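You operate a simulated robot arm through the tools that you are given. There is no shell and no other tool.

The job below is to be done with a simulated two-armed robot. You get a single attempt, and the scene is never put back.

Task
Pick up the sample jar with one hand, pass it to the other hand and put it on the shelf m. Set down upright: sample jar.

The check looks at the end state, three seconds after you hand in, the way a careful person would. Anything else that was tipped, shoved, dropped, spilled or broken makes it a failure.

Robot
Two 7-joint arms with two-finger parallel grippers on one trunk, on a base that drives. Base frame: it is fixed to the floor where the robot stands at the start and does not move with it; the origin is under the middle of the robot, x ahead of it, y to its left, z up. Readings come in cm, rad, newtons and seconds.
The left shoulder is at the start at [-10.9, 11.9, 72.9], the right one opposite. With the tool pointing down near the work surface each hand reaches from about 14 to 56 cm from the robot's upright axis, wherever it stands, measured 20 degrees to its own side. Places, roughly: sample jar [350, 100, 50]; shelf M [50, 270, 140]. Payload 3.43 kg a hand.
Tool frame (each hand has its own): the origin (TCP) lies between the finger pads and is the grasp point; the fingertips stand 3 cm ahead of it; z points along the fingers, y is the line along which they close. Largest opening 9.4 cm; finger width 2.8, thickness 1; the body of the gripper, 5 by 9.6 cm, starts 5.5 cm behind the TCP.
Orientation is that of the tool frame in the base frame, as a unit quaternion [x, y, z, w]. With the fingers straight down and closing along the base's y, the tool's x points along the base's -x, its y along +y and its z along -z.

Tools
- The arms move only by the tool drive_tool. It takes "left_rows", "right_rows" or both (then of equal length, played together; a hand with none holds still); each is a list of rows, each a list of 3 entries, a list of its own where there are three numbers: the shift along the tool's x, y, z in units of 40 mm (1.0 is 40 mm), then the turn, a rotation vector about the tool's x, y, z in units of 8 degrees (1.0 is 8 degrees), then the opening in per cent of the stroke, from 0 (shut) to 100 (fully open). In form: [[[tx, ty, tz], [ax, ay, az], grip], ...]. A call has 1 to 20 rows; each row shifts and turns the commanded pose from where the row before left it, along the tool's axes as they then stand. A call with a number of a shift or a turn outside -1 to 1 is refused whole. Rows are played at 5 a second. More than 5 cm and 0.15 rad between two rows, or a gripper value outside its range, and nothing of the call is played. A pose out of reach is approached as far as the arm can. The call stops where the force on the tool passes 40 N (or 10 N more than at its start, if that is more) or the arm is blocked; 0.2 s more then pass. The fingers move at their own pace (about 15.3 cm/s each) and stop on an object; they squeeze with about 39 N. The grip force told is the motor's: it shows also when the fingers shut on nothing. Time passes only in rows, and 0.2 s behind the last, so rows that do not move let the fingers close. It gives the time, the measured TCP pose, the force on the tool (base axes), the opening and the grip force at its end, in the units of the frame above (readings bear some noise), with the torque about the TCP (base axes, N m) and any sound that the robot's microphone picked up.
- Cameras (640 x 400 px; columns grow to the right, rows downward): "scene" is now at [5.04, -0.38, 145.32]; the picture's right is [-0.03, -1.00, 0.00], its down [-0.62, 0.02, -0.79] and it looks along [0.79, -0.03, -0.62] (base axes); focal length 285 px, centre (320, 200). "left" rides on the left gripper at [7.6, -1.4, -10.2] in its tool frame; the picture's right is [0.18, 0.98, 0.00], its down [-0.75, 0.14, -0.64] and it looks along [-0.63, 0.12, 0.77] (tool axes); focal length 243 px, centre (320, 200). "right" rides on the right gripper at [7.6, 1.4, -10.2] in its tool frame; the picture's right is [-0.18, 0.98, 0.00], its down [-0.75, -0.14, -0.64] and it looks along [-0.63, -0.12, 0.77] (tool axes); focal length 243 px, centre (320, 200). There is no depth. A picture from a camera that has moved, and an enlarged one, comes with that camera's place and axes in the base frame and with its lens.
- camera(camera): a new picture of that camera. It takes no simulated time.
- slide_trunk(by): slides the trunk up (or, below 0, down) by that many cm; the arms and the scene camera ride with it, the base frame stays. It gives what a move gives, with no picture.
- roll_base(legs): drives the robot by 1 to 6 legs, each [ahead, left, turn to the left] in cm, cm and rad, along the robot's own axes; the way and the turn of a leg run together, so that a leg with both is an arc; at most 150 cm and 3.142 rad a leg. The arms and the cameras ride along, it lands a little off, and it stops where it bumps. It gives what a move gives.
- turn_head(pan, tilt): turns the head with the scene camera to pan (to the left, within 2.496 rad either way) and tilt (down, from -0.506 to 1.204), counted from straight ahead of the robot. It gives what a move gives.
- zoom(camera, box): a new picture of the part [left, top, right, bottom] of that camera's present view, enlarged. It takes no simulated time.
- sign_off(): hands the job in; it is judged then, once.

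Places have to be worked out from the pictures, the camera data and where the tool is seen. Open the grippers and draw the arms clear of the work before you hand the job in, unless the task says otherwise.

The tools are called after ">>>" as a command line: name --argument value ..., lists and objects as JSON in quotes. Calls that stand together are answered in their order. drive_tool: Moves the arms, as the interface text tells. Its arguments: {"type":"object","properties":{"left_rows":{"type":"array"},"right_rows":{"type":"array"}},"required":[]} The other tools are called the same way: slide_trunk (by) slides the trunk up or down; roll_base (legs) drives the base; turn_head (pan, tilt) turns the head that bears the scene camera; camera (camera) takes a picture; zoom (camera, box) takes an enlarged picture of a part of a camera's view; sign_off () hands the job in.

At the start:

```text
clock: 0.0
left_ee_pos: [41.02, 13.05, 83.76]
left_ee_rot: [0.001, 1.0, 0.001, 0.001]
left_wrist_force: [-0.6, 0.2, -0.6]
left_wrist_torque: [-0.01, -0.02, -0.01]
left_finger_gap: 9.41
left_grip_force: 0.0
right_ee_pos: [32.15, -16.98, 73.49]
right_ee_rot: [0.0, 1.0, 0.0, 0.0]
right_wrist_force: [-0.5, -0.1, -0.7]
right_wrist_torque: [0.02, -0.01, -0.01]
right_finger_gap: 9.41
right_grip_force: 0.2
trunk travel left (down, up): [-15.0, 18.5]
robot x, y, heading: [-0.39, -0.03, 0.003]
head pan, tilt: [-0.035, 0.667]
```

scene: 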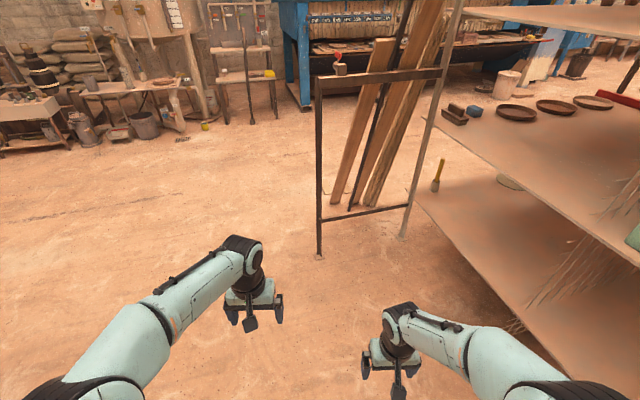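
right: 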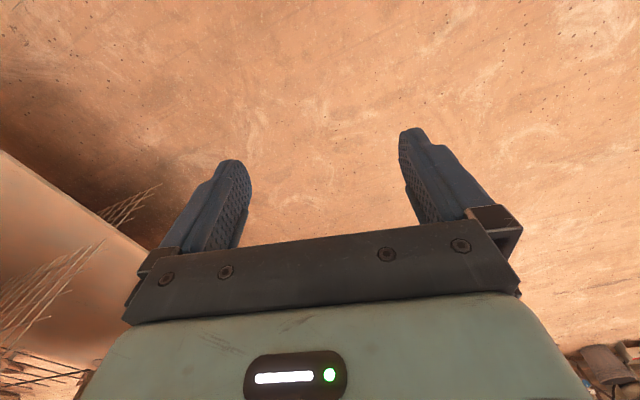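
left: 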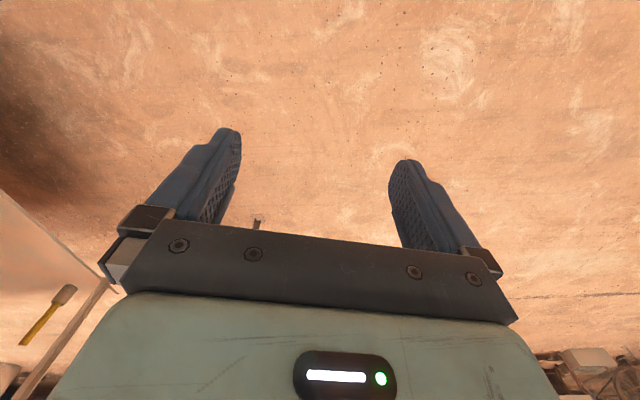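

The start pictures show the workshop but not clearly the jar; I'll turn the head toward the jar's rough place (about 16 degrees left, far off) and look.

>>> turn_head --pan 0.28 --tilt 0.25

>>> camera --camera "scene"

```text
clock: 0.9
left_ee_pos: [40.91, 13.09, 83.74]
left_ee_rot: [0.0, 1.0, -0.001, 0.0]
left_wrist_force: [-0.2, -0.2, -0.3]
left_wrist_torque: [-0.01, 0.02, -0.03]
left_finger_gap: 9.39
left_grip_force: 0.1
right_ee_pos: [32.18, -17.01, 73.38]
right_ee_rot: [0.0, 1.0, 0.0, -0.001]
right_wrist_force: [0.6, -0.3, -0.2]
right_wrist_torque: [0.01, 0.0, 0.0]
right_finger_gap: 9.4
right_grip_force: 0.1
trunk travel left (down, up): [-15.0, 18.5]
robot x, y, heading: [0.16, -0.08, -0.003]
head pan, tilt: [0.279, 0.25]
```

```text
taken
camera scene: at [5.41, 2.49, 149.11], right [0.28, -0.96, 0.0], down [-0.24, -0.07, -0.97], along [0.93, 0.27, -0.25], focal length 285 px, centre (320, 200)
```

scene: 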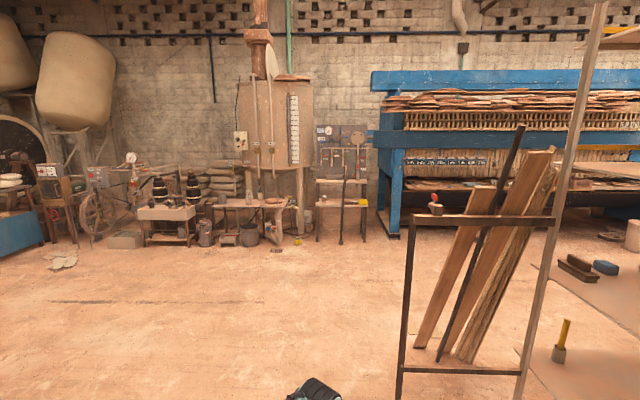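

The jar's rough place projects to about (322, 205), where a small rack stands with things on it; I'll enlarge that area and the left side.

>>> zoom --camera "scene" --box '[270, 130, 400, 250]'

>>> zoom --camera "scene" --box '[180, 150, 300, 260]'

>>> turn_head --pan 1.4 --tilt 0.15

>>> camera --camera "scene"

```text
3.33 times, centred on (335, 190) of scene
camera zoom: at [5.41, 2.49, 149.11], right [0.28, -0.96, 0.0], down [-0.24, -0.07, -0.97], along [0.93, 0.27, -0.25], focal length 949 px, centre (270, 233)
```

zoom: 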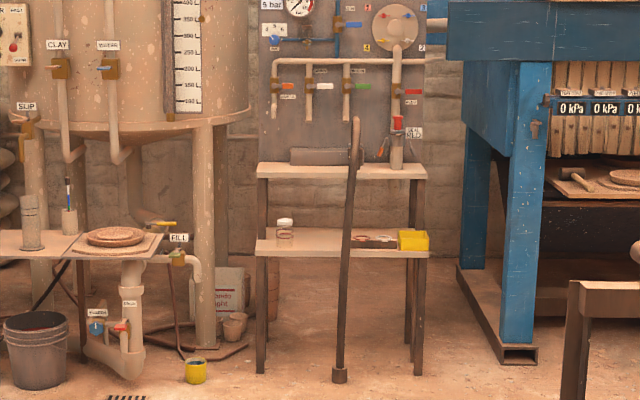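

```text
3.64 times, centred on (240, 205) of scene
camera zoom: at [5.41, 2.49, 149.11], right [0.28, -0.96, 0.0], down [-0.24, -0.07, -0.97], along [0.93, 0.27, -0.25], focal length 1035 px, centre (611, 182)
```

zoom: 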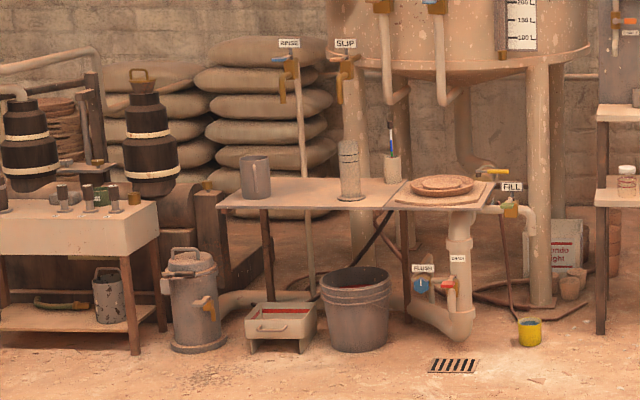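

```text
clock: 2.2
left_ee_pos: [40.87, 13.18, 83.66]
left_ee_rot: [0.0, 1.0, -0.001, 0.0]
left_wrist_force: [-0.5, 0.4, -0.1]
left_wrist_torque: [0.0, -0.01, 0.02]
left_finger_gap: 9.39
left_grip_force: 0.0
right_ee_pos: [32.16, -16.9, 73.46]
right_ee_rot: [0.0, 1.0, 0.0, 0.0]
right_wrist_force: [-0.1, 0.0, -0.5]
right_wrist_torque: [-0.01, 0.0, 0.0]
right_finger_gap: 9.41
right_grip_force: 0.1
trunk travel left (down, up): [-15.0, 18.5]
robot x, y, heading: [0.05, 0.09, -0.0]
head pan, tilt: [1.4, 0.15]
```

```text
taken
camera scene: at [-1.99, 9.06, 150.04], right [0.99, -0.17, 0.0], down [-0.03, -0.15, -0.99], along [0.17, 0.97, -0.15], focal length 285 px, centre (320, 200)
```

scene: 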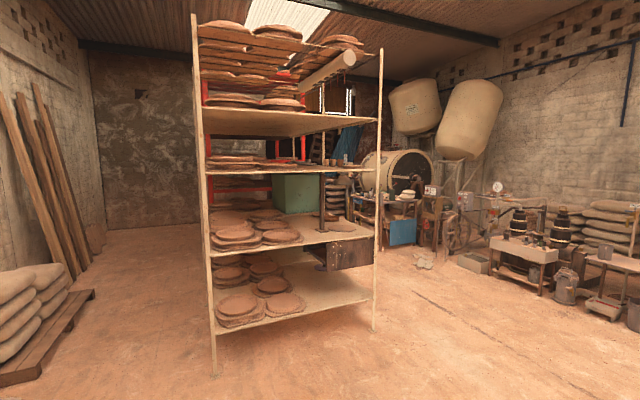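

The jar is the white-lidded one on the lower board of the small stand by the far wall. Shelf M's rough place projects to about (328, 167); I'll enlarge the rack there.

>>> zoom --camera "scene" --box '[190, 100, 390, 225]'

>>> zoom --camera "scene" --box '[280, 120, 400, 195]'

>>> zoom --camera "scene" --box '[190, 10, 390, 135]'

```text
3.20 times, centred on (290, 162) of scene
camera zoom: at [-1.99, 9.06, 150.04], right [0.99, -0.17, 0.0], down [-0.03, -0.15, -0.99], along [0.17, 0.97, -0.15], focal length 911 px, centre (416, 320)
```

zoom: 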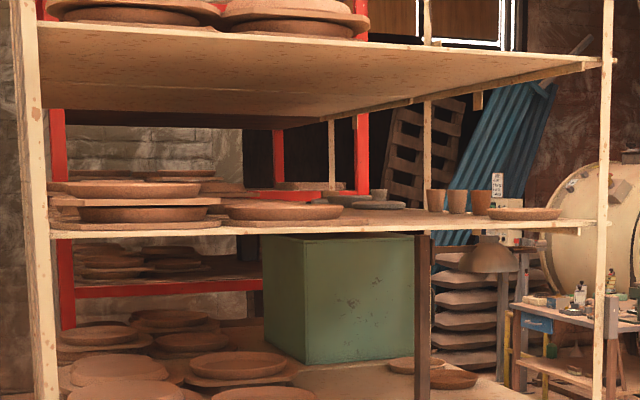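

```text
5.33 times, centred on (340, 158) of scene
camera zoom: at [-1.99, 9.06, 150.04], right [0.99, -0.17, 0.0], down [-0.03, -0.15, -0.99], along [0.17, 0.97, -0.15], focal length 1518 px, centre (213, 427)
```

zoom: 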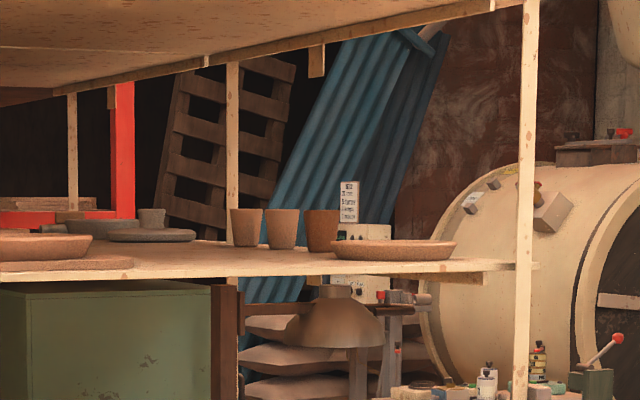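

```text
3.20 times, centred on (290, 72) of scene
camera zoom: at [-1.99, 9.06, 150.04], right [0.99, -0.17, 0.0], down [-0.03, -0.15, -0.99], along [0.17, 0.97, -0.15], focal length 911 px, centre (416, 608)
```

zoom: 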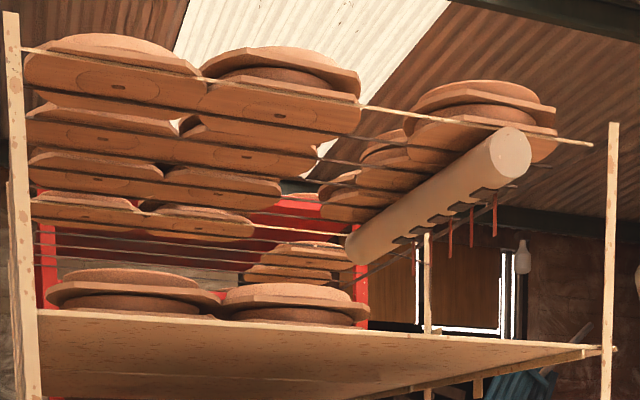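

The jar looks to be near (365, 101) on the stand's lower board (top z≈50), with a leaning dark rod to its right and the stand's left front post close by. The plank frame stands near (131,-5), so I shift left 40 cm, then drive toward a point about 90 cm short of the jar.

>>> roll_base --legs '[[0, 40, 0], [0, 0, 0.13], [140, 0, 0], [130, 0, 0], [0, 0, 0.15]]'

>>> turn_head --pan 0.0 --tilt 0.7

>>> camera --camera "scene"

```text
clock: 20.4
left_ee_pos: [303.57, 108.95, 83.8]
left_ee_rot: [-0.156, 0.988, 0.0, 0.0]
left_wrist_force: [-0.8, -0.2, 0.2]
left_wrist_torque: [-0.02, 0.02, 0.02]
left_finger_gap: 9.41
left_grip_force: 0.1
right_ee_pos: [304.71, 77.68, 73.58]
right_ee_rot: [-0.157, 0.988, 0.0, 0.0]
right_wrist_force: [0.1, -0.4, 0.9]
right_wrist_torque: [0.0, -0.01, 0.03]
right_finger_gap: 9.38
right_grip_force: 0.0
trunk travel left (down, up): [-15.0, 18.5]
robot x, y, heading: [268.83, 83.68, 0.315]
head pan, tilt: [1.4, 0.15]
```

```text
clock: 21.9
left_ee_pos: [303.62, 108.86, 83.63]
left_ee_rot: [-0.156, 0.988, 0.0, -0.001]
left_wrist_force: [0.2, -0.1, -0.1]
left_wrist_torque: [-0.01, -0.04, 0.01]
left_finger_gap: 9.42
left_grip_force: 0.1
right_ee_pos: [304.67, 77.69, 73.37]
right_ee_rot: [-0.156, 0.988, 0.0, 0.0]
right_wrist_force: [1.1, 0.6, -0.3]
right_wrist_torque: [0.0, -0.02, 0.0]
right_finger_gap: 9.4
right_grip_force: 0.1
trunk travel left (down, up): [-15.0, 18.5]
robot x, y, heading: [268.93, 83.71, 0.311]
head pan, tilt: [0.0, 0.7]
```

```text
taken
camera scene: at [273.51, 85.28, 145.03], right [0.31, -0.95, 0.0], down [-0.61, -0.2, -0.77], along [0.73, 0.24, -0.64], focal length 285 px, centre (320, 200)
```

scene: 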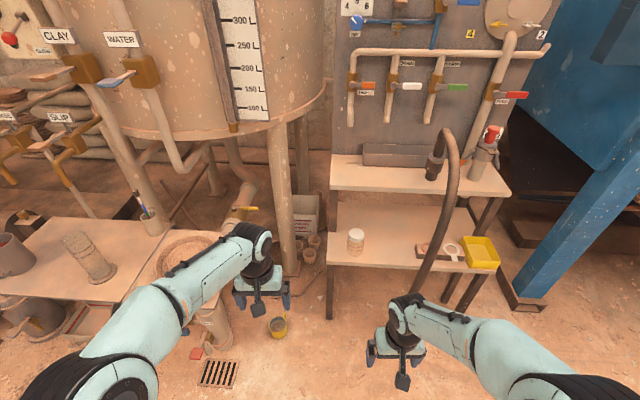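

Now the stand is clear ahead: the jar sits on the lower board near its left side, with a dark curved hose hanging to the right. I'll enlarge.

>>> zoom --camera "scene" --box '[310, 120, 520, 330]'

>>> zoom --camera "scene" --box '[320, 200, 420, 270]'

```text
1.90 times, centred on (415, 225) of scene
camera zoom: at [273.51, 85.28, 145.03], right [0.31, -0.95, 0.0], down [-0.61, -0.2, -0.77], along [0.73, 0.24, -0.64], focal length 542 px, centre (139, 152)
```

zoom: 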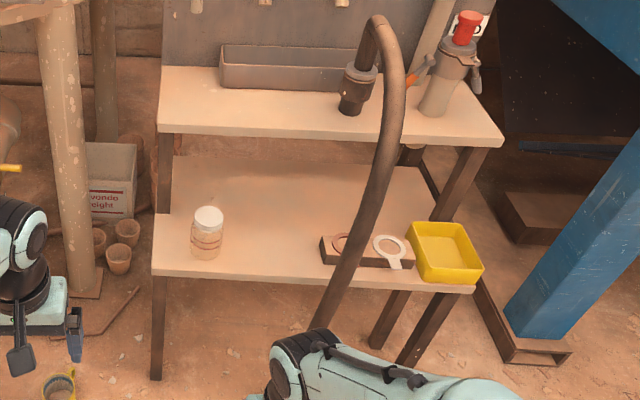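

```text
5.71 times, centred on (370, 235) of scene
camera zoom: at [273.51, 85.28, 145.03], right [0.31, -0.95, 0.0], down [-0.61, -0.2, -0.77], along [0.73, 0.24, -0.64], focal length 1626 px, centre (34, 0)
```

zoom: 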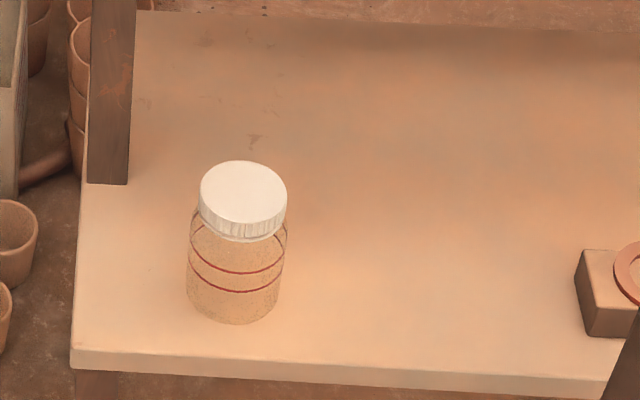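

The jar stands near the front edge of the lower board at about (352, 95), roughly 7 cm wide and 11 cm tall, in front of the upper board's edge. Before picking, I test in this free space whether the arm can hold a forward-tilted hand at shelf height: trunk up, then pitch the right hand.

>>> slide_trunk --by 18.5

>>> drive_tool --right_rows '[[[0, 0, 0], [0, -1, 0], 100], [[0, 0, 0], [0, -1, 0], 100], [[0, 0, 0], [0, -1, 0], 100], [[0, 0, 0], [0, -1, 0], 100], [[0, 0, 0], [0, -1, 0], 100], [[0, 0, 0], [0, -1, 0], 100], [[0, 0, 0], [0, -1, 0], 100], [[0, 0, 0], [0, -1, 0], 100]]'

```text
clock: 24.0
left_ee_pos: [303.54, 108.98, 102.14]
left_ee_rot: [-0.157, 0.988, 0.0, -0.001]
left_wrist_force: [0.2, -0.5, 0.3]
left_wrist_torque: [0.01, -0.01, 0.01]
left_finger_gap: 9.36
left_grip_force: 0.2
right_ee_pos: [304.61, 77.63, 91.94]
right_ee_rot: [-0.156, 0.988, 0.0, 0.0]
right_wrist_force: [-0.4, 0.0, 0.0]
right_wrist_torque: [0.04, 0.01, 0.01]
right_finger_gap: 9.39
right_grip_force: 0.1
trunk travel left (down, up): [-33.5, 0.0]
robot x, y, heading: [268.65, 83.72, 0.312]
head pan, tilt: [0.0, 0.7]
```

```text
clock: 25.8
left_ee_pos: [303.79, 108.88, 102.2]
left_ee_rot: [-0.156, 0.988, 0.001, 0.0]
left_wrist_force: [0.4, -0.1, -0.1]
left_wrist_torque: [0.03, 0.04, 0.02]
left_finger_gap: 9.4
left_grip_force: 0.0
right_ee_pos: [311.92, 79.4, 91.62]
right_ee_rot: [-0.144, 0.871, 0.056, 0.466]
right_wrist_force: [-0.9, 0.6, 0.3]
right_wrist_torque: [-0.05, 0.0, -0.03]
right_finger_gap: 9.37
right_grip_force: 0.0
right hand out of reach, approached as far as the arm can: row 4, 5, 6, 7, 8
trunk travel left (down, up): [-33.5, 0.0]
robot x, y, heading: [269.06, 84.18, 0.315]
head pan, tilt: [0.0, 0.7]
```

The wrist ran too near the body for that tilt at 32 cm; I'll move this hand up and forward (about +15, +33 cm) and see how far it follows.

>>> drive_tool --right_rows '[[[-0.89, 0, -0.15], [0, 0, 0], 100], [[-0.89, 0, -0.15], [0, 0, 0], 100], [[-0.89, 0, -0.15], [0, 0, 0], 100], [[-0.89, 0, -0.15], [0, 0, 0], 100], [[-0.89, 0, -0.15], [0, 0, 0], 100], [[-0.89, 0, -0.15], [0, 0, 0], 100], [[-0.89, 0, -0.15], [0, 0, 0], 100], [[-0.89, 0, -0.15], [0, 0, 0], 100], [[-0.89, 0, -0.15], [0, 0, 0], 100], [[-0.89, 0, -0.15], [0, 0, 0], 100]]'

```text
clock: 28.0
left_ee_pos: [303.71, 108.95, 102.19]
left_ee_rot: [-0.156, 0.988, 0.0, 0.0]
left_wrist_force: [0.4, 1.0, 0.9]
left_wrist_torque: [0.01, -0.03, 0.01]
left_finger_gap: 9.39
left_grip_force: 0.0
right_ee_pos: [324.88, 84.55, 124.98]
right_ee_rot: [-0.139, 0.865, 0.056, 0.479]
right_wrist_force: [-0.3, 0.0, 0.1]
right_wrist_torque: [0.01, 0.03, -0.01]
right_finger_gap: 9.39
right_grip_force: 0.1
trunk travel left (down, up): [-33.5, 0.0]
robot x, y, heading: [268.45, 84.14, 0.318]
head pan, tilt: [0.0, 0.7]
```

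The right hand now stands at about 54 cm ahead, z 125, tilted 33° below horizontal. I continue 23 cm straight up to shelf height as a test.

>>> drive_tool --right_rows '[[[-0.8, 0, -0.52], [0, 0, 0], 100], [[-0.8, 0, -0.52], [0, 0, 0], 100], [[-0.8, 0, -0.52], [0, 0, 0], 100], [[-0.8, 0, -0.52], [0, 0, 0], 100], [[-0.8, 0, -0.52], [0, 0, 0], 100], [[-0.8, 0, -0.52], [0, 0, 0], 100]]'

>>> camera --camera "scene"

```text
clock: 29.4
left_ee_pos: [303.66, 108.85, 102.17]
left_ee_rot: [-0.157, 0.988, 0.0, 0.0]
left_wrist_force: [-0.4, -0.5, -0.3]
left_wrist_torque: [0.02, -0.02, 0.02]
left_finger_gap: 9.39
left_grip_force: 0.0
right_ee_pos: [323.79, 85.04, 144.78]
right_ee_rot: [-0.139, 0.865, 0.057, 0.48]
right_wrist_force: [-0.2, -0.8, 1.0]
right_wrist_torque: [-0.02, 0.0, 0.06]
right_finger_gap: 9.42
right_grip_force: 0.0
right hand out of reach, approached as far as the arm can: row 6
trunk travel left (down, up): [-33.5, 0.0]
robot x, y, heading: [269.06, 83.91, 0.316]
head pan, tilt: [0.0, 0.7]
```

```text
taken
camera scene: at [272.66, 84.93, 163.79], right [0.31, -0.95, 0.0], down [-0.61, -0.2, -0.77], along [0.73, 0.24, -0.64], focal length 285 px, centre (320, 200)
```

scene: 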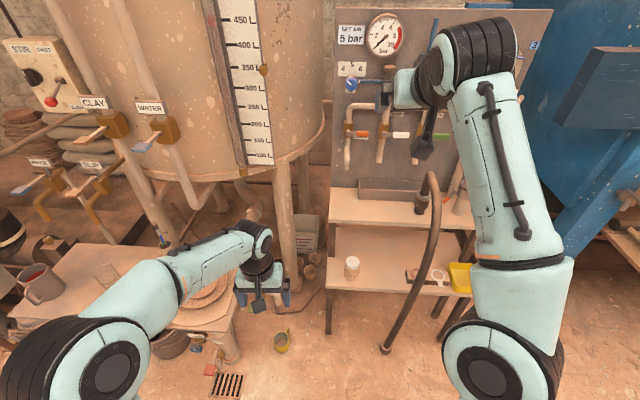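

The high pose works (TCP z≈145 at ~52 cm with a 33° tilt is about the limit; flatter will reach easier). From this raised camera I zoom on the jar again to triangulate its place and height.

>>> zoom --camera "scene" --box '[310, 220, 410, 300]'

```text
5.00 times, centred on (360, 260) of scene
camera zoom: at [272.66, 84.93, 163.79], right [0.31, -0.95, 0.0], down [-0.61, -0.2, -0.77], along [0.73, 0.24, -0.64], focal length 1423 px, centre (120, -100)
```

zoom: 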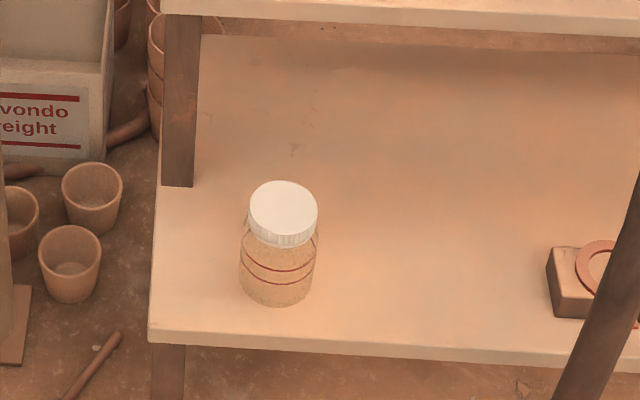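

Triangulation puts the jar axis near (354.5, 95.3), board top z≈47.5, lid top z≈59. I'll look straight down to see how far the base sticks out, since a hose end (≈(347,72)) and a yellow cup (≈(333,128)) stand on the floor near where I must park.

>>> turn_head --pan 0.0 --tilt 1.2

>>> camera --camera "scene"

```text
clock: 30.3
left_ee_pos: [303.67, 108.97, 102.1]
left_ee_rot: [-0.157, 0.988, 0.0, 0.0]
left_wrist_force: [-0.6, -0.1, 0.2]
left_wrist_torque: [0.01, -0.02, 0.0]
left_finger_gap: 9.41
left_grip_force: 0.0
right_ee_pos: [323.96, 85.1, 144.8]
right_ee_rot: [-0.139, 0.865, 0.057, 0.479]
right_wrist_force: [0.3, 0.3, 0.0]
right_wrist_torque: [0.01, -0.01, 0.05]
right_finger_gap: 9.39
right_grip_force: 0.0
trunk travel left (down, up): [-33.5, 0.0]
robot x, y, heading: [268.96, 83.82, 0.314]
head pan, tilt: [0.0, 1.201]
```

```text
taken
camera scene: at [269.94, 84.12, 160.2], right [0.31, -0.95, 0.0], down [-0.89, -0.29, -0.36], along [0.35, 0.11, -0.93], focal length 285 px, centre (320, 200)
```

scene: 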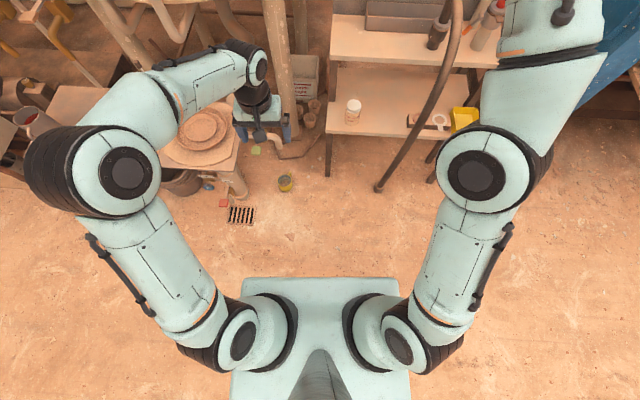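

The base is compact (front no further than ~17 cm from the axis), so parking is fine. Now I retract the right arm the way it came, and meanwhile turn the left hand 24° to the right and tilt it 32° forward, drawing it back a little.

>>> drive_tool --right_rows '[[[0.8, 0, 0.52], [0, 0, 0], 100], [[0.8, 0, 0.52], [0, 0, 0], 100], [[0.8, 0, 0.52], [0, 0, 0], 100], [[0.8, 0, 0.52], [0, 0, 0], 100], [[0.8, 0, 0.52], [0, 0, 0], 100], [[0.89, 0, 0.15], [0, 0, 0], 100], [[0.89, 0, 0.15], [0, 0, 0], 100], [[0.89, 0, 0.15], [0, 0, 0], 100], [[0.89, 0, 0.15], [0, 0, 0], 100], [[0.89, 0, 0.15], [0, 0, 0], 100], [[0.89, 0, 0.15], [0, 0, 0], 100], [[0.89, 0, 0.15], [0, 0, 0], 100], [[0.89, 0, 0.15], [0, 0, 0], 100], [[0.89, 0, 0.15], [0, 0, 0], 100], [[0.0, 0, 0], [0, 1, 0], 100], [[0, 0, 0], [0, 1, 0], 100], [[0, 0, 0], [0, 1, 0], 100], [[0, 0, 0], [0, 1, 0], 100], [[0, 0, 0], [0, 1, 0], 100], [[0, 0, 0], [0, 1, 0], 100]]' --left_rows '[[[0.8, 0, 0], [0, 0, 1], 100], [[0.8, 0, 0], [0, 0, 1], 100], [[0.8, 0, 0], [0, 0, 1], 100], [[0, 0, 0], [0, -1, 0], 100], [[0, 0, 0], [0, -1, 0], 100], [[0, 0, 0], [0, -1, 0], 100], [[0, 0, 0], [0, -1, 0], 100], [[0, 0, 0], [0, 0, 0], 100], [[0, 0, 0], [0, 0, 0], 100], [[0, 0, 0], [0, 0, 0], 100], [[0, 0, 0], [0, 0, 0], 100], [[0, 0, 0], [0, 0, 0], 100], [[0, 0, 0], [0, 0, 0], 100], [[0, 0, 0], [0, 0, 0], 100], [[0, 0, 0], [0, 0, 0], 100], [[0, 0, 0], [0, 0, 0], 100], [[0, 0, 0], [0, 0, 0], 100], [[0, 0, 0], [0, 0, 0], 100], [[0, 0, 0], [0, 0, 0], 100], [[0, 0, 0], [0, 0, 0], 100]]'

```text
clock: 34.5
left_ee_pos: [294.4, 107.45, 102.11]
left_ee_rot: [0.05, 0.96, -0.014, 0.276]
left_wrist_force: [0.4, -0.7, 0.5]
left_wrist_torque: [-0.02, 0.02, -0.03]
left_finger_gap: 9.41
left_grip_force: 0.1
right_ee_pos: [312.7, 79.91, 95.82]
right_ee_rot: [-0.15, 0.985, -0.004, 0.085]
right_wrist_force: [-0.7, -0.3, 0.3]
right_wrist_torque: [0.01, -0.01, 0.02]
right_finger_gap: 9.39
right_grip_force: 0.0
trunk travel left (down, up): [-33.5, 0.0]
robot x, y, heading: [269.0, 83.73, 0.314]
head pan, tilt: [0.0, 1.201]
```

Both arms are in order. I finish levelling the right hand to straight down and draw it back and outward, clear of the hose.

>>> drive_tool --right_rows '[[[0, 0, 0], [0, 1, 0], 100], [[0.8, -0.4, 0], [0, 0.2, 0], 100], [[0.8, -0.4, 0], [0, 0, 0], 100], [[0.8, -0.4, 0], [0, 0, 0], 100], [[0.8, -0.4, 0], [0, 0, 0], 100]]'

>>> roll_base --legs '[[0, 0, -0.28]]'

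>>> turn_head --pan 0.0 --tilt 0.9

>>> camera --camera "scene"

```text
clock: 35.7
left_ee_pos: [294.11, 107.2, 102.29]
left_ee_rot: [0.05, 0.96, -0.014, 0.275]
left_wrist_force: [-0.1, -0.7, 0.5]
left_wrist_torque: [0.0, -0.01, -0.02]
left_finger_gap: 9.39
left_grip_force: 0.1
right_ee_pos: [302.45, 69.82, 95.84]
right_ee_rot: [-0.15, 0.989, -0.017, 0.003]
right_wrist_force: [-0.7, 0.2, 0.4]
right_wrist_torque: [0.0, -0.03, 0.02]
right_finger_gap: 9.41
right_grip_force: 0.1
trunk travel left (down, up): [-33.5, 0.0]
robot x, y, heading: [268.67, 83.54, 0.313]
head pan, tilt: [0.0, 1.201]
```

```text
clock: 37.0
left_ee_pos: [299.86, 99.45, 102.14]
left_ee_rot: [0.185, 0.943, -0.054, 0.27]
left_wrist_force: [-0.3, 0.1, -0.2]
left_wrist_torque: [-0.04, -0.01, 0.0]
left_finger_gap: 9.38
left_grip_force: 0.0
right_ee_pos: [297.5, 61.1, 95.74]
right_ee_rot: [-0.011, 1.0, -0.018, 0.001]
right_wrist_force: [0.0, 0.4, 0.2]
right_wrist_torque: [0.0, 0.01, -0.02]
right_finger_gap: 9.44
right_grip_force: 0.2
trunk travel left (down, up): [-33.5, 0.0]
robot x, y, heading: [268.52, 83.71, 0.029]
head pan, tilt: [0.0, 1.201]
```

```text
clock: 37.9
left_ee_pos: [299.82, 99.46, 102.23]
left_ee_rot: [0.183, 0.944, -0.052, 0.271]
left_wrist_force: [0.1, 0.2, -0.4]
left_wrist_torque: [0.02, 0.01, 0.01]
left_finger_gap: 9.43
left_grip_force: 0.0
right_ee_pos: [297.4, 61.08, 95.76]
right_ee_rot: [-0.011, 1.0, -0.017, 0.001]
right_wrist_force: [0.7, 0.4, 0.3]
right_wrist_torque: [-0.01, 0.02, -0.02]
right_finger_gap: 9.4
right_grip_force: 0.1
trunk travel left (down, up): [-33.5, 0.0]
robot x, y, heading: [268.89, 83.89, 0.035]
head pan, tilt: [0.0, 0.901]
```

```text
taken
camera scene: at [271.94, 83.88, 162.17], right [0.04, -1.0, 0.0], down [-0.78, -0.03, -0.62], along [0.62, 0.02, -0.78], focal length 285 px, centre (320, 200)
```

scene: 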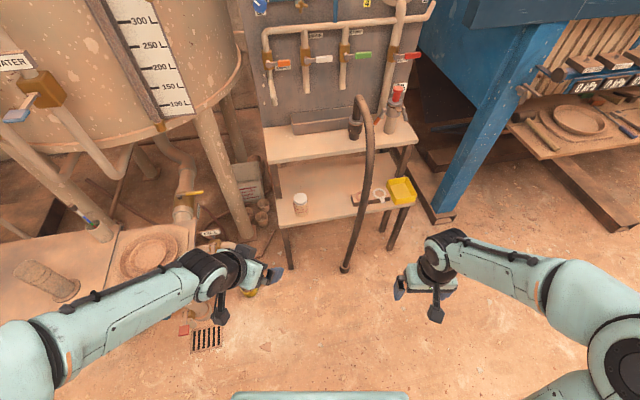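

Heading is now about straight along base x. I drive 36 cm ahead and 9 cm left, which brings the jar to roughly 49 cm ahead and near the robot's midline, hands staying high.

>>> roll_base --legs '[[0, 9, 0], [36, 0, 0]]'

>>> camera --camera "scene"

>>> camera --camera "left"

```text
clock: 41.1
left_ee_pos: [333.5, 110.3, 102.14]
left_ee_rot: [0.178, 0.945, -0.05, 0.271]
left_wrist_force: [0.1, 0.3, -0.5]
left_wrist_torque: [0.05, 0.0, -0.02]
left_finger_gap: 9.42
left_grip_force: 0.0
right_ee_pos: [331.66, 71.89, 95.66]
right_ee_rot: [-0.016, 1.0, -0.018, 0.002]
right_wrist_force: [0.2, 0.5, 0.3]
right_wrist_torque: [0.0, -0.01, 0.0]
right_finger_gap: 9.41
right_grip_force: 0.1
trunk travel left (down, up): [-33.5, 0.0]
robot x, y, heading: [302.64, 94.14, 0.047]
head pan, tilt: [0.0, 0.901]
```

```text
taken
camera scene: at [305.94, 94.26, 162.16], right [0.05, -1.0, 0.0], down [-0.78, -0.04, -0.62], along [0.62, 0.03, -0.78], focal length 285 px, centre (320, 200)
```

scene: 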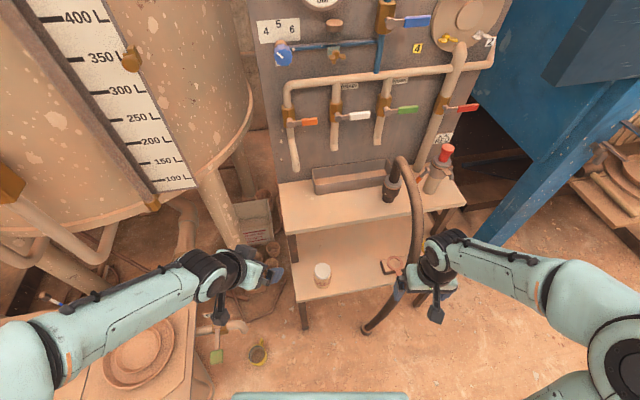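

```text
taken
camera left: at [321.91, 113.21, 106.96], right [0.21, 0.97, -0.1], down [0.33, 0.02, 0.94], along [0.92, -0.23, -0.32], focal length 243 px, centre (320, 200)
```

left: 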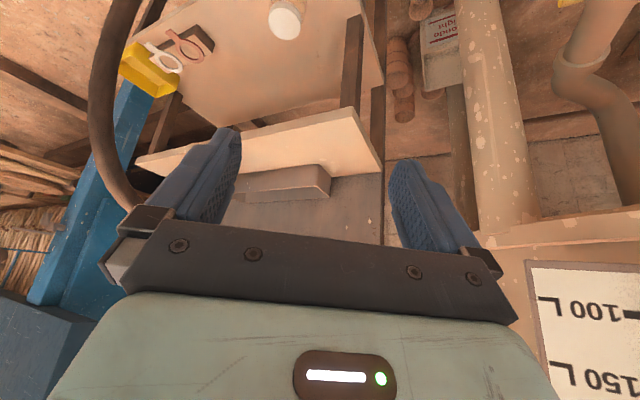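

The jar shows in both views. I zoom on it from the scene camera for a new fix of its position from this closer, steeper angle.

>>> zoom --camera "scene" --box '[280, 240, 360, 300]'

>>> zoom --camera "left" --box '[220, 0, 400, 130]'

```text
6.67 times, centred on (320, 270) of scene
camera zoom: at [305.94, 94.26, 162.16], right [0.05, -1.0, 0.0], down [-0.78, -0.04, -0.62], along [0.62, 0.03, -0.78], focal length 1897 px, centre (320, -267)
```

zoom: 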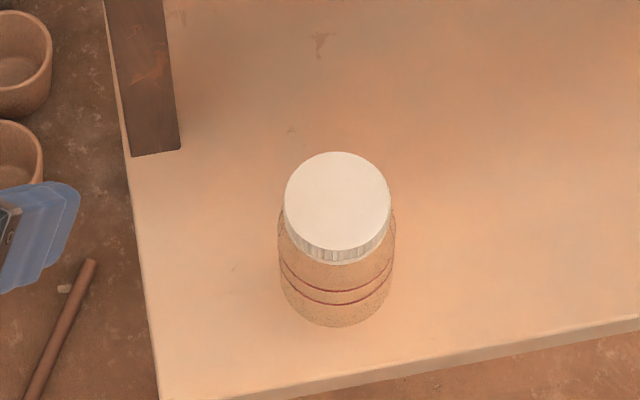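

```text
3.08 times, centred on (310, 65) of left
camera zoom: at [321.91, 113.21, 106.96], right [0.21, 0.97, -0.1], down [0.33, 0.02, 0.94], along [0.92, -0.23, -0.32], focal length 746 px, centre (351, 615)
```

zoom: 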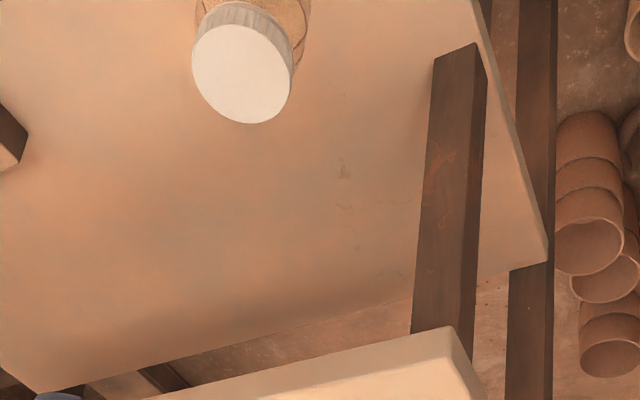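

Combining the views, the jar axis is at about (352.3, 95.3), lid top z≈61, board z≈49.5. I lower the trunk back to its start height and move the left hand to a pre-grasp about 12 cm back along its fingers.

>>> slide_trunk --by -18.5

>>> camera --camera "scene"

```text
clock: 43.2
left_ee_pos: [333.71, 110.17, 83.82]
left_ee_rot: [0.177, 0.945, -0.051, 0.271]
left_wrist_force: [-0.2, 0.4, -0.5]
left_wrist_torque: [-0.01, 0.03, -0.03]
left_finger_gap: 9.41
left_grip_force: 0.1
right_ee_pos: [331.84, 71.88, 77.15]
right_ee_rot: [-0.016, 1.0, -0.018, 0.001]
right_wrist_force: [-0.2, -0.4, 0.4]
right_wrist_torque: [-0.01, -0.01, 0.0]
right_finger_gap: 9.42
right_grip_force: 0.1
trunk travel left (down, up): [-15.0, 18.5]
robot x, y, heading: [302.41, 93.73, 0.049]
head pan, tilt: [0.0, 0.901]
```

```text
taken
camera scene: at [306.84, 94.31, 143.42], right [0.05, -1.0, 0.0], down [-0.78, -0.04, -0.62], along [0.62, 0.03, -0.78], focal length 285 px, centre (320, 200)
```

scene: 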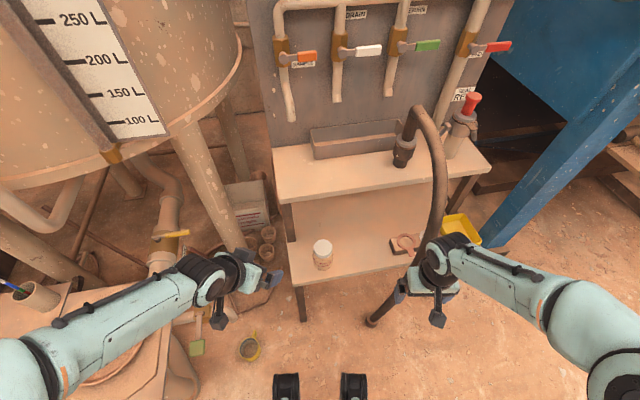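

The trunk is down and nothing was touched. Before lowering the left hand I check that the left elbow is clear of the side table and its things.

>>> turn_head --pan 0.9 --tilt 0.9

>>> camera --camera "scene"

```text
clock: 44.4
left_ee_pos: [333.59, 110.29, 83.75]
left_ee_rot: [0.178, 0.945, -0.051, 0.271]
left_wrist_force: [0.1, -0.2, 0.8]
left_wrist_torque: [-0.01, 0.02, 0.02]
left_finger_gap: 9.39
left_grip_force: 0.0
right_ee_pos: [331.79, 71.76, 77.22]
right_ee_rot: [-0.017, 1.0, -0.018, 0.001]
right_wrist_force: [0.4, -0.5, -0.1]
right_wrist_torque: [-0.01, 0.01, -0.01]
right_finger_gap: 9.43
right_grip_force: 0.1
trunk travel left (down, up): [-15.0, 18.5]
robot x, y, heading: [302.97, 94.13, 0.05]
head pan, tilt: [0.901, 0.901]
```

```text
taken
camera scene: at [303.7, 100.07, 143.42], right [0.81, -0.58, 0.0], down [-0.46, -0.64, -0.62], along [0.36, 0.5, -0.78], focal length 285 px, centre (320, 200)
```

scene: 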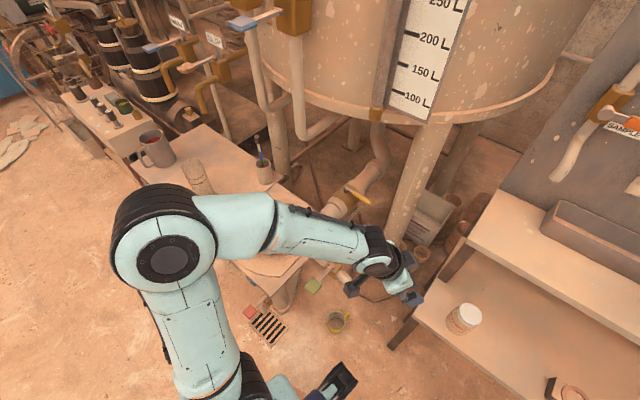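

The elbow is well above the side table. I move the left hand along a straight line most of the way toward the pre-grasp, then check with its camera.

>>> drive_tool --left_rows '[[[-0.218, -0.297, 0.951], [0, 0, 0], 100], [[-0.218, -0.297, 0.951], [0, 0, 0], 100], [[-0.218, -0.297, 0.951], [0, 0, 0], 100], [[-0.218, -0.297, 0.951], [0, 0, 0], 100], [[-0.218, -0.297, 0.951], [0, 0, 0], 100]]'

>>> camera --camera "left"

>>> turn_head --pan 0.2 --tilt 0.9

>>> camera --camera "scene"

```text
clock: 45.6
left_ee_pos: [344.84, 99.51, 70.2]
left_ee_rot: [0.177, 0.945, -0.051, 0.272]
left_wrist_force: [0.8, 0.0, -0.4]
left_wrist_torque: [0.0, -0.01, -0.02]
left_finger_gap: 9.42
left_grip_force: 0.0
right_ee_pos: [331.73, 71.89, 77.23]
right_ee_rot: [-0.017, 1.0, -0.018, 0.001]
right_wrist_force: [-0.3, 0.4, 0.4]
right_wrist_torque: [0.02, -0.03, 0.03]
right_finger_gap: 9.41
right_grip_force: 0.0
trunk travel left (down, up): [-15.0, 18.5]
robot x, y, heading: [302.9, 93.84, 0.054]
head pan, tilt: [0.901, 0.901]
```

```text
taken
camera left: at [333.16, 102.41, 74.92], right [0.21, 0.97, -0.1], down [0.33, 0.02, 0.94], along [0.92, -0.23, -0.32], focal length 243 px, centre (320, 200)
```

left: 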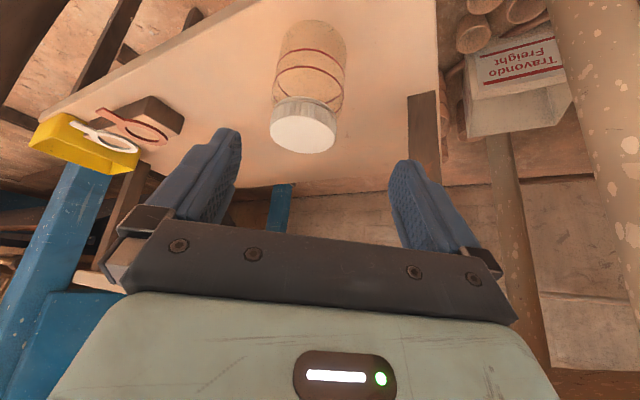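

```text
clock: 46.7
left_ee_pos: [344.75, 99.57, 70.13]
left_ee_rot: [0.178, 0.945, -0.051, 0.27]
left_wrist_force: [-0.7, 0.7, -0.6]
left_wrist_torque: [0.0, 0.0, 0.03]
left_finger_gap: 9.41
left_grip_force: 0.1
right_ee_pos: [331.75, 71.78, 77.17]
right_ee_rot: [-0.017, 1.0, -0.018, 0.001]
right_wrist_force: [0.5, -0.7, 0.5]
right_wrist_torque: [0.0, -0.02, -0.03]
right_finger_gap: 9.4
right_grip_force: 0.1
trunk travel left (down, up): [-15.0, 18.5]
robot x, y, heading: [302.92, 94.14, 0.048]
head pan, tilt: [0.201, 0.901]
```

```text
taken
camera scene: at [306.6, 95.81, 143.42], right [0.25, -0.97, 0.0], down [-0.76, -0.19, -0.62], along [0.6, 0.15, -0.78], focal length 285 px, centre (320, 200)
```

scene: 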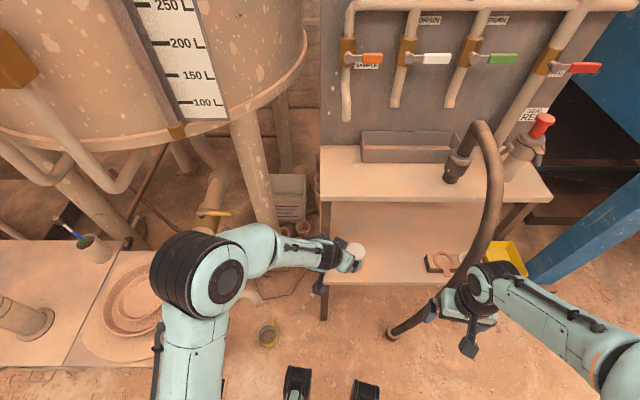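

The jar appears between the fingers' line in the wrist view. I enlarge it to fix the lateral alignment before advancing.

>>> zoom --camera "left" --box '[240, 0, 380, 170]'

```text
2.35 times, centred on (310, 85) of left
camera zoom: at [333.07, 102.48, 74.96], right [0.21, 0.97, -0.1], down [0.33, 0.02, 0.94], along [0.92, -0.23, -0.32], focal length 571 px, centre (344, 471)
```

zoom: 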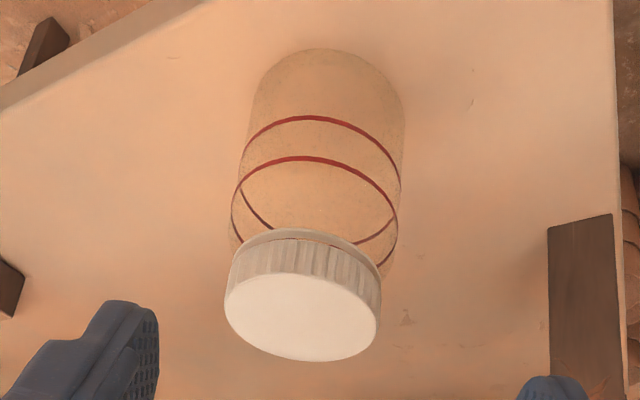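

From this view the lid centre is at about (352.3, 95.2, 61.5). I correct sideways by 1.3 cm and advance half-way, then check again.

>>> drive_tool --left_rows '[[[-0.12, -0.335, 0], [0, 0, 0], 100], [[0, 0, 0.6], [0, 0, 0], 100], [[0, 0, 0.6], [0, 0, 0], 100], [[0, 0, 0], [0, 0, 0], 100]]'

>>> camera --camera "left"

```text
clock: 47.7
left_ee_pos: [346.77, 97.25, 66.07]
left_ee_rot: [0.177, 0.945, -0.051, 0.271]
left_wrist_force: [-0.7, 0.5, -0.6]
left_wrist_torque: [0.02, 0.01, 0.0]
left_finger_gap: 9.39
left_grip_force: 0.0
right_ee_pos: [331.9, 71.79, 77.37]
right_ee_rot: [-0.016, 1.0, -0.018, 0.001]
right_wrist_force: [-0.3, -0.4, 0.6]
right_wrist_torque: [-0.02, 0.01, -0.02]
right_finger_gap: 9.4
right_grip_force: 0.1
trunk travel left (down, up): [-15.0, 18.5]
robot x, y, heading: [302.9, 94.61, 0.045]
head pan, tilt: [0.201, 0.901]
```

```text
taken
camera left: at [335.12, 100.17, 70.84], right [0.21, 0.97, -0.1], down [0.33, 0.02, 0.94], along [0.92, -0.23, -0.32], focal length 243 px, centre (320, 200)
```

left: 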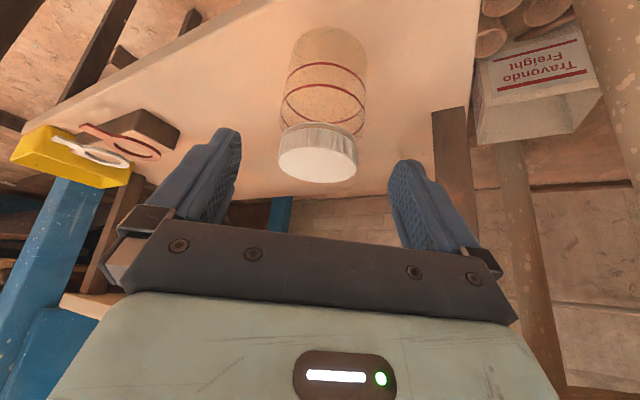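

Alignment is within 2 mm. I advance 5 cm more along the fingers so they start to straddle the jar, and check.

>>> drive_tool --left_rows '[[[-0.03, 0.01, 0.42], [0, 0, 0], 100], [[-0.03, 0.01, 0.42], [0, 0, 0], 100], [[-0.03, 0.01, 0.42], [0, 0, 0], 100], [[0, 0, 0], [0, 0, 0], 100]]'

>>> camera --camera "left"

>>> zoom --camera "scene" --box '[290, 200, 430, 300]'

```text
clock: 48.7
left_ee_pos: [349.44, 96.35, 61.98]
left_ee_rot: [0.177, 0.945, -0.051, 0.271]
left_wrist_force: [0.4, -1.3, -0.1]
left_wrist_torque: [0.01, 0.03, 0.01]
left_finger_gap: 9.4
left_grip_force: 0.1
right_ee_pos: [331.79, 71.87, 77.25]
right_ee_rot: [-0.017, 1.0, -0.017, 0.002]
right_wrist_force: [-1.0, -0.1, 0.2]
right_wrist_torque: [-0.03, 0.02, 0.02]
right_finger_gap: 9.4
right_grip_force: 0.1
trunk travel left (down, up): [-15.0, 18.5]
robot x, y, heading: [303.26, 94.54, 0.049]
head pan, tilt: [0.201, 0.901]
```

```text
taken
camera left: at [337.8, 99.33, 66.82], right [0.21, 0.97, -0.1], down [0.33, 0.02, 0.94], along [0.92, -0.23, -0.32], focal length 243 px, centre (320, 200)
```

left: 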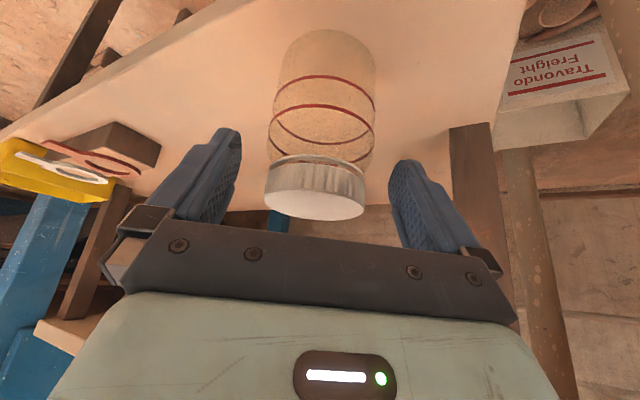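

```text
4.00 times, centred on (360, 250) of scene
camera zoom: at [306.59, 95.8, 143.42], right [0.25, -0.97, 0.0], down [-0.76, -0.19, -0.62], along [0.6, 0.15, -0.78], focal length 1138 px, centre (160, 0)
```

zoom: 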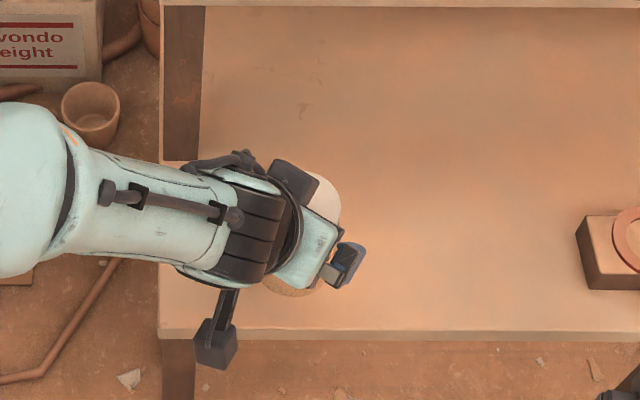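

Well aligned. I advance the last 4.4 cm so the pads sit on the jar body just below the lid, and check before closing.

>>> drive_tool --left_rows '[[[-0.02, 0, 0.37], [0, 0, 0], 100], [[-0.02, 0, 0.37], [0, 0, 0], 100], [[-0.02, 0, 0.37], [0, 0, 0], 100], [[0, 0, 0], [0, 0, 0], 100]]'

>>> camera --camera "left"

>>> zoom --camera "scene" --box '[290, 200, 430, 300]'

```text
clock: 49.7
left_ee_pos: [351.6, 95.47, 58.41]
left_ee_rot: [0.177, 0.945, -0.051, 0.271]
left_wrist_force: [-0.6, 0.6, 0.7]
left_wrist_torque: [0.03, 0.02, 0.05]
left_finger_gap: 9.39
left_grip_force: 0.1
right_ee_pos: [331.8, 71.75, 77.19]
right_ee_rot: [-0.017, 1.0, -0.018, 0.002]
right_wrist_force: [0.1, -0.5, -0.3]
right_wrist_torque: [0.01, 0.0, 0.0]
right_finger_gap: 9.39
right_grip_force: 0.0
trunk travel left (down, up): [-15.0, 18.5]
robot x, y, heading: [302.75, 94.5, 0.048]
head pan, tilt: [0.201, 0.901]
```

```text
taken
camera left: at [339.95, 98.43, 63.23], right [0.21, 0.97, -0.1], down [0.33, 0.02, 0.94], along [0.92, -0.23, -0.32], focal length 243 px, centre (320, 200)
```

left: 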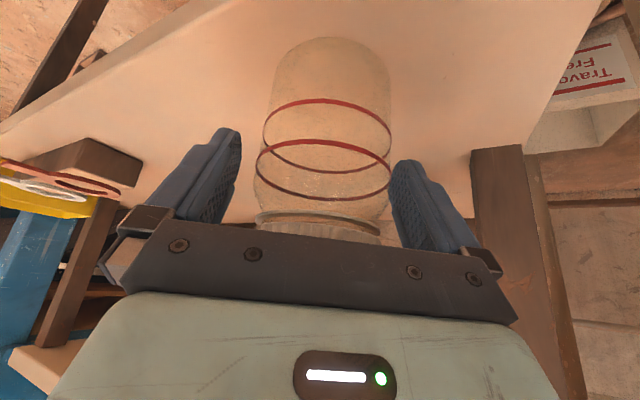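

```text
4.00 times, centred on (360, 250) of scene
camera zoom: at [306.6, 95.8, 143.42], right [0.25, -0.97, 0.0], down [-0.76, -0.19, -0.62], along [0.6, 0.15, -0.78], focal length 1138 px, centre (160, 0)
```

zoom: 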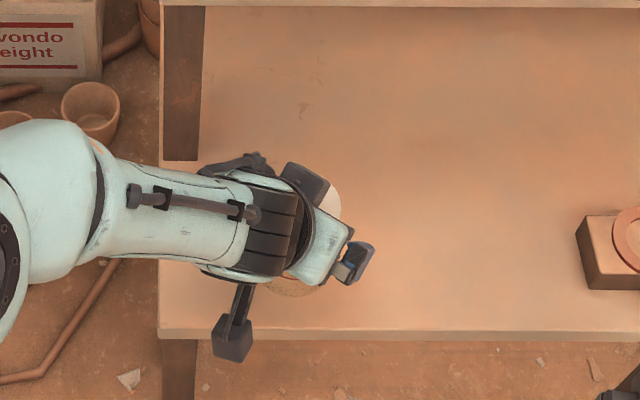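

The jar body sits centrally between the pads. I close the left fingers and hold still to let the grip settle.

>>> drive_tool --left_rows '[[[0, 0, 0], [0, 0, 0], 60], [[0, 0, 0], [0, 0, 0], 0], [[0, 0, 0], [0, 0, 0], 0], [[0, 0, 0], [0, 0, 0], 0], [[0, 0, 0], [0, 0, 0], 0]]'

>>> camera --camera "left"

```text
clock: 50.9
left_ee_pos: [351.53, 95.49, 58.56]
left_ee_rot: [0.177, 0.945, -0.051, 0.271]
left_wrist_force: [0.4, 0.7, 0.1]
left_wrist_torque: [-0.02, 0.01, -0.01]
left_finger_gap: 6.89
left_grip_force: 39.7
right_ee_pos: [331.76, 71.8, 77.24]
right_ee_rot: [-0.017, 1.0, -0.018, 0.001]
right_wrist_force: [-0.6, -0.5, 0.6]
right_wrist_torque: [0.0, 0.0, -0.02]
right_finger_gap: 9.39
right_grip_force: 0.0
trunk travel left (down, up): [-15.0, 18.5]
robot x, y, heading: [303.11, 94.14, 0.049]
head pan, tilt: [0.201, 0.901]
```

```text
taken
camera left: at [339.95, 98.44, 63.23], right [0.21, 0.97, -0.1], down [0.33, 0.02, 0.94], along [0.92, -0.23, -0.32], focal length 243 px, centre (320, 200)
```

left: 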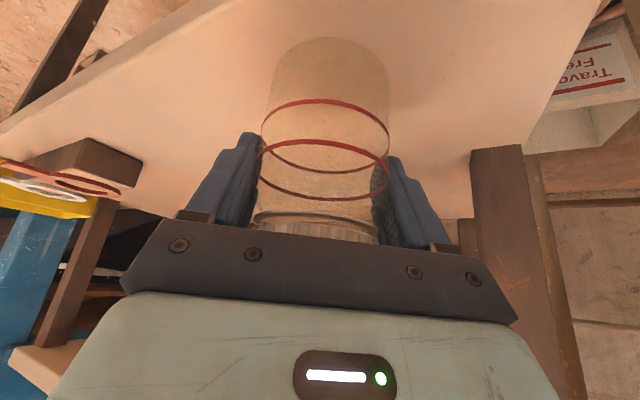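

The grip holds at 6.9 cm with 39.7 N. I lift straight up about 6 cm and look.

>>> drive_tool --left_rows '[[[-0.13, 0, -0.21], [0, 0, 0], 0], [[-0.2, 0, -0.32], [0, 0, 0], 0], [[-0.2, 0, -0.32], [0, 0, 0], 0], [[-0.27, 0, -0.43], [0, 0, 0], 0], [[0, 0, 0], [0, 0, 0], 0]]'

>>> camera --camera "left"

>>> zoom --camera "scene" --box '[290, 180, 430, 300]'

```text
clock: 52.1
left_ee_pos: [351.6, 95.52, 64.43]
left_ee_rot: [0.178, 0.945, -0.052, 0.271]
left_wrist_force: [-0.3, 0.3, -1.5]
left_wrist_torque: [0.0, 0.0, -0.02]
left_finger_gap: 6.83
left_grip_force: 39.4
right_ee_pos: [331.66, 71.89, 77.26]
right_ee_rot: [-0.016, 1.0, -0.017, 0.002]
right_wrist_force: [1.0, 0.6, 0.9]
right_wrist_torque: [0.0, 0.03, 0.04]
right_finger_gap: 9.39
right_grip_force: 0.1
trunk travel left (down, up): [-15.0, 18.5]
robot x, y, heading: [303.29, 94.18, 0.045]
head pan, tilt: [0.201, 0.901]
```

```text
taken
camera left: at [339.93, 98.58, 69.23], right [0.21, 0.97, -0.1], down [0.33, 0.02, 0.94], along [0.92, -0.23, -0.32], focal length 243 px, centre (320, 200)
```

left: 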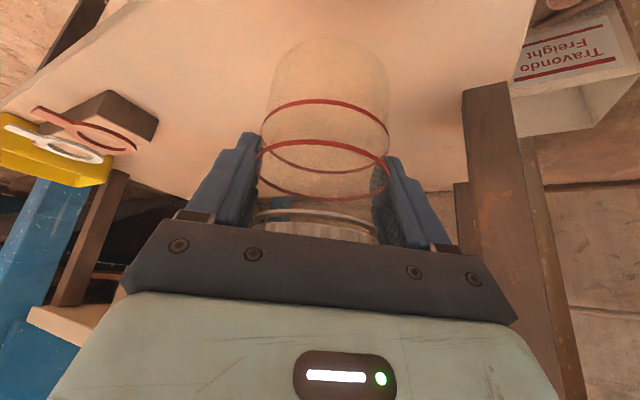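

```text
3.33 times, centred on (360, 240) of scene
camera zoom: at [306.63, 95.8, 143.41], right [0.25, -0.97, 0.0], down [-0.76, -0.19, -0.62], along [0.6, 0.15, -0.78], focal length 949 px, centre (187, 67)
```

zoom: 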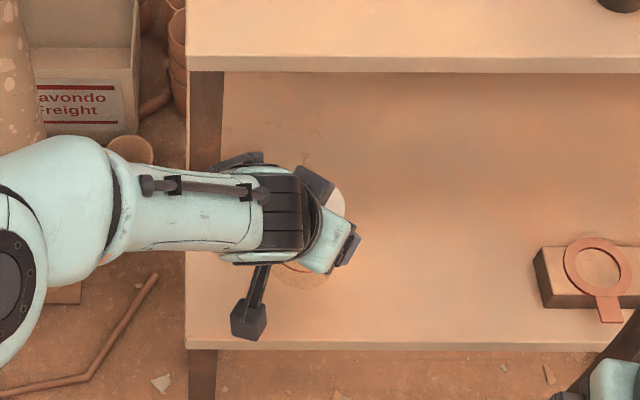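

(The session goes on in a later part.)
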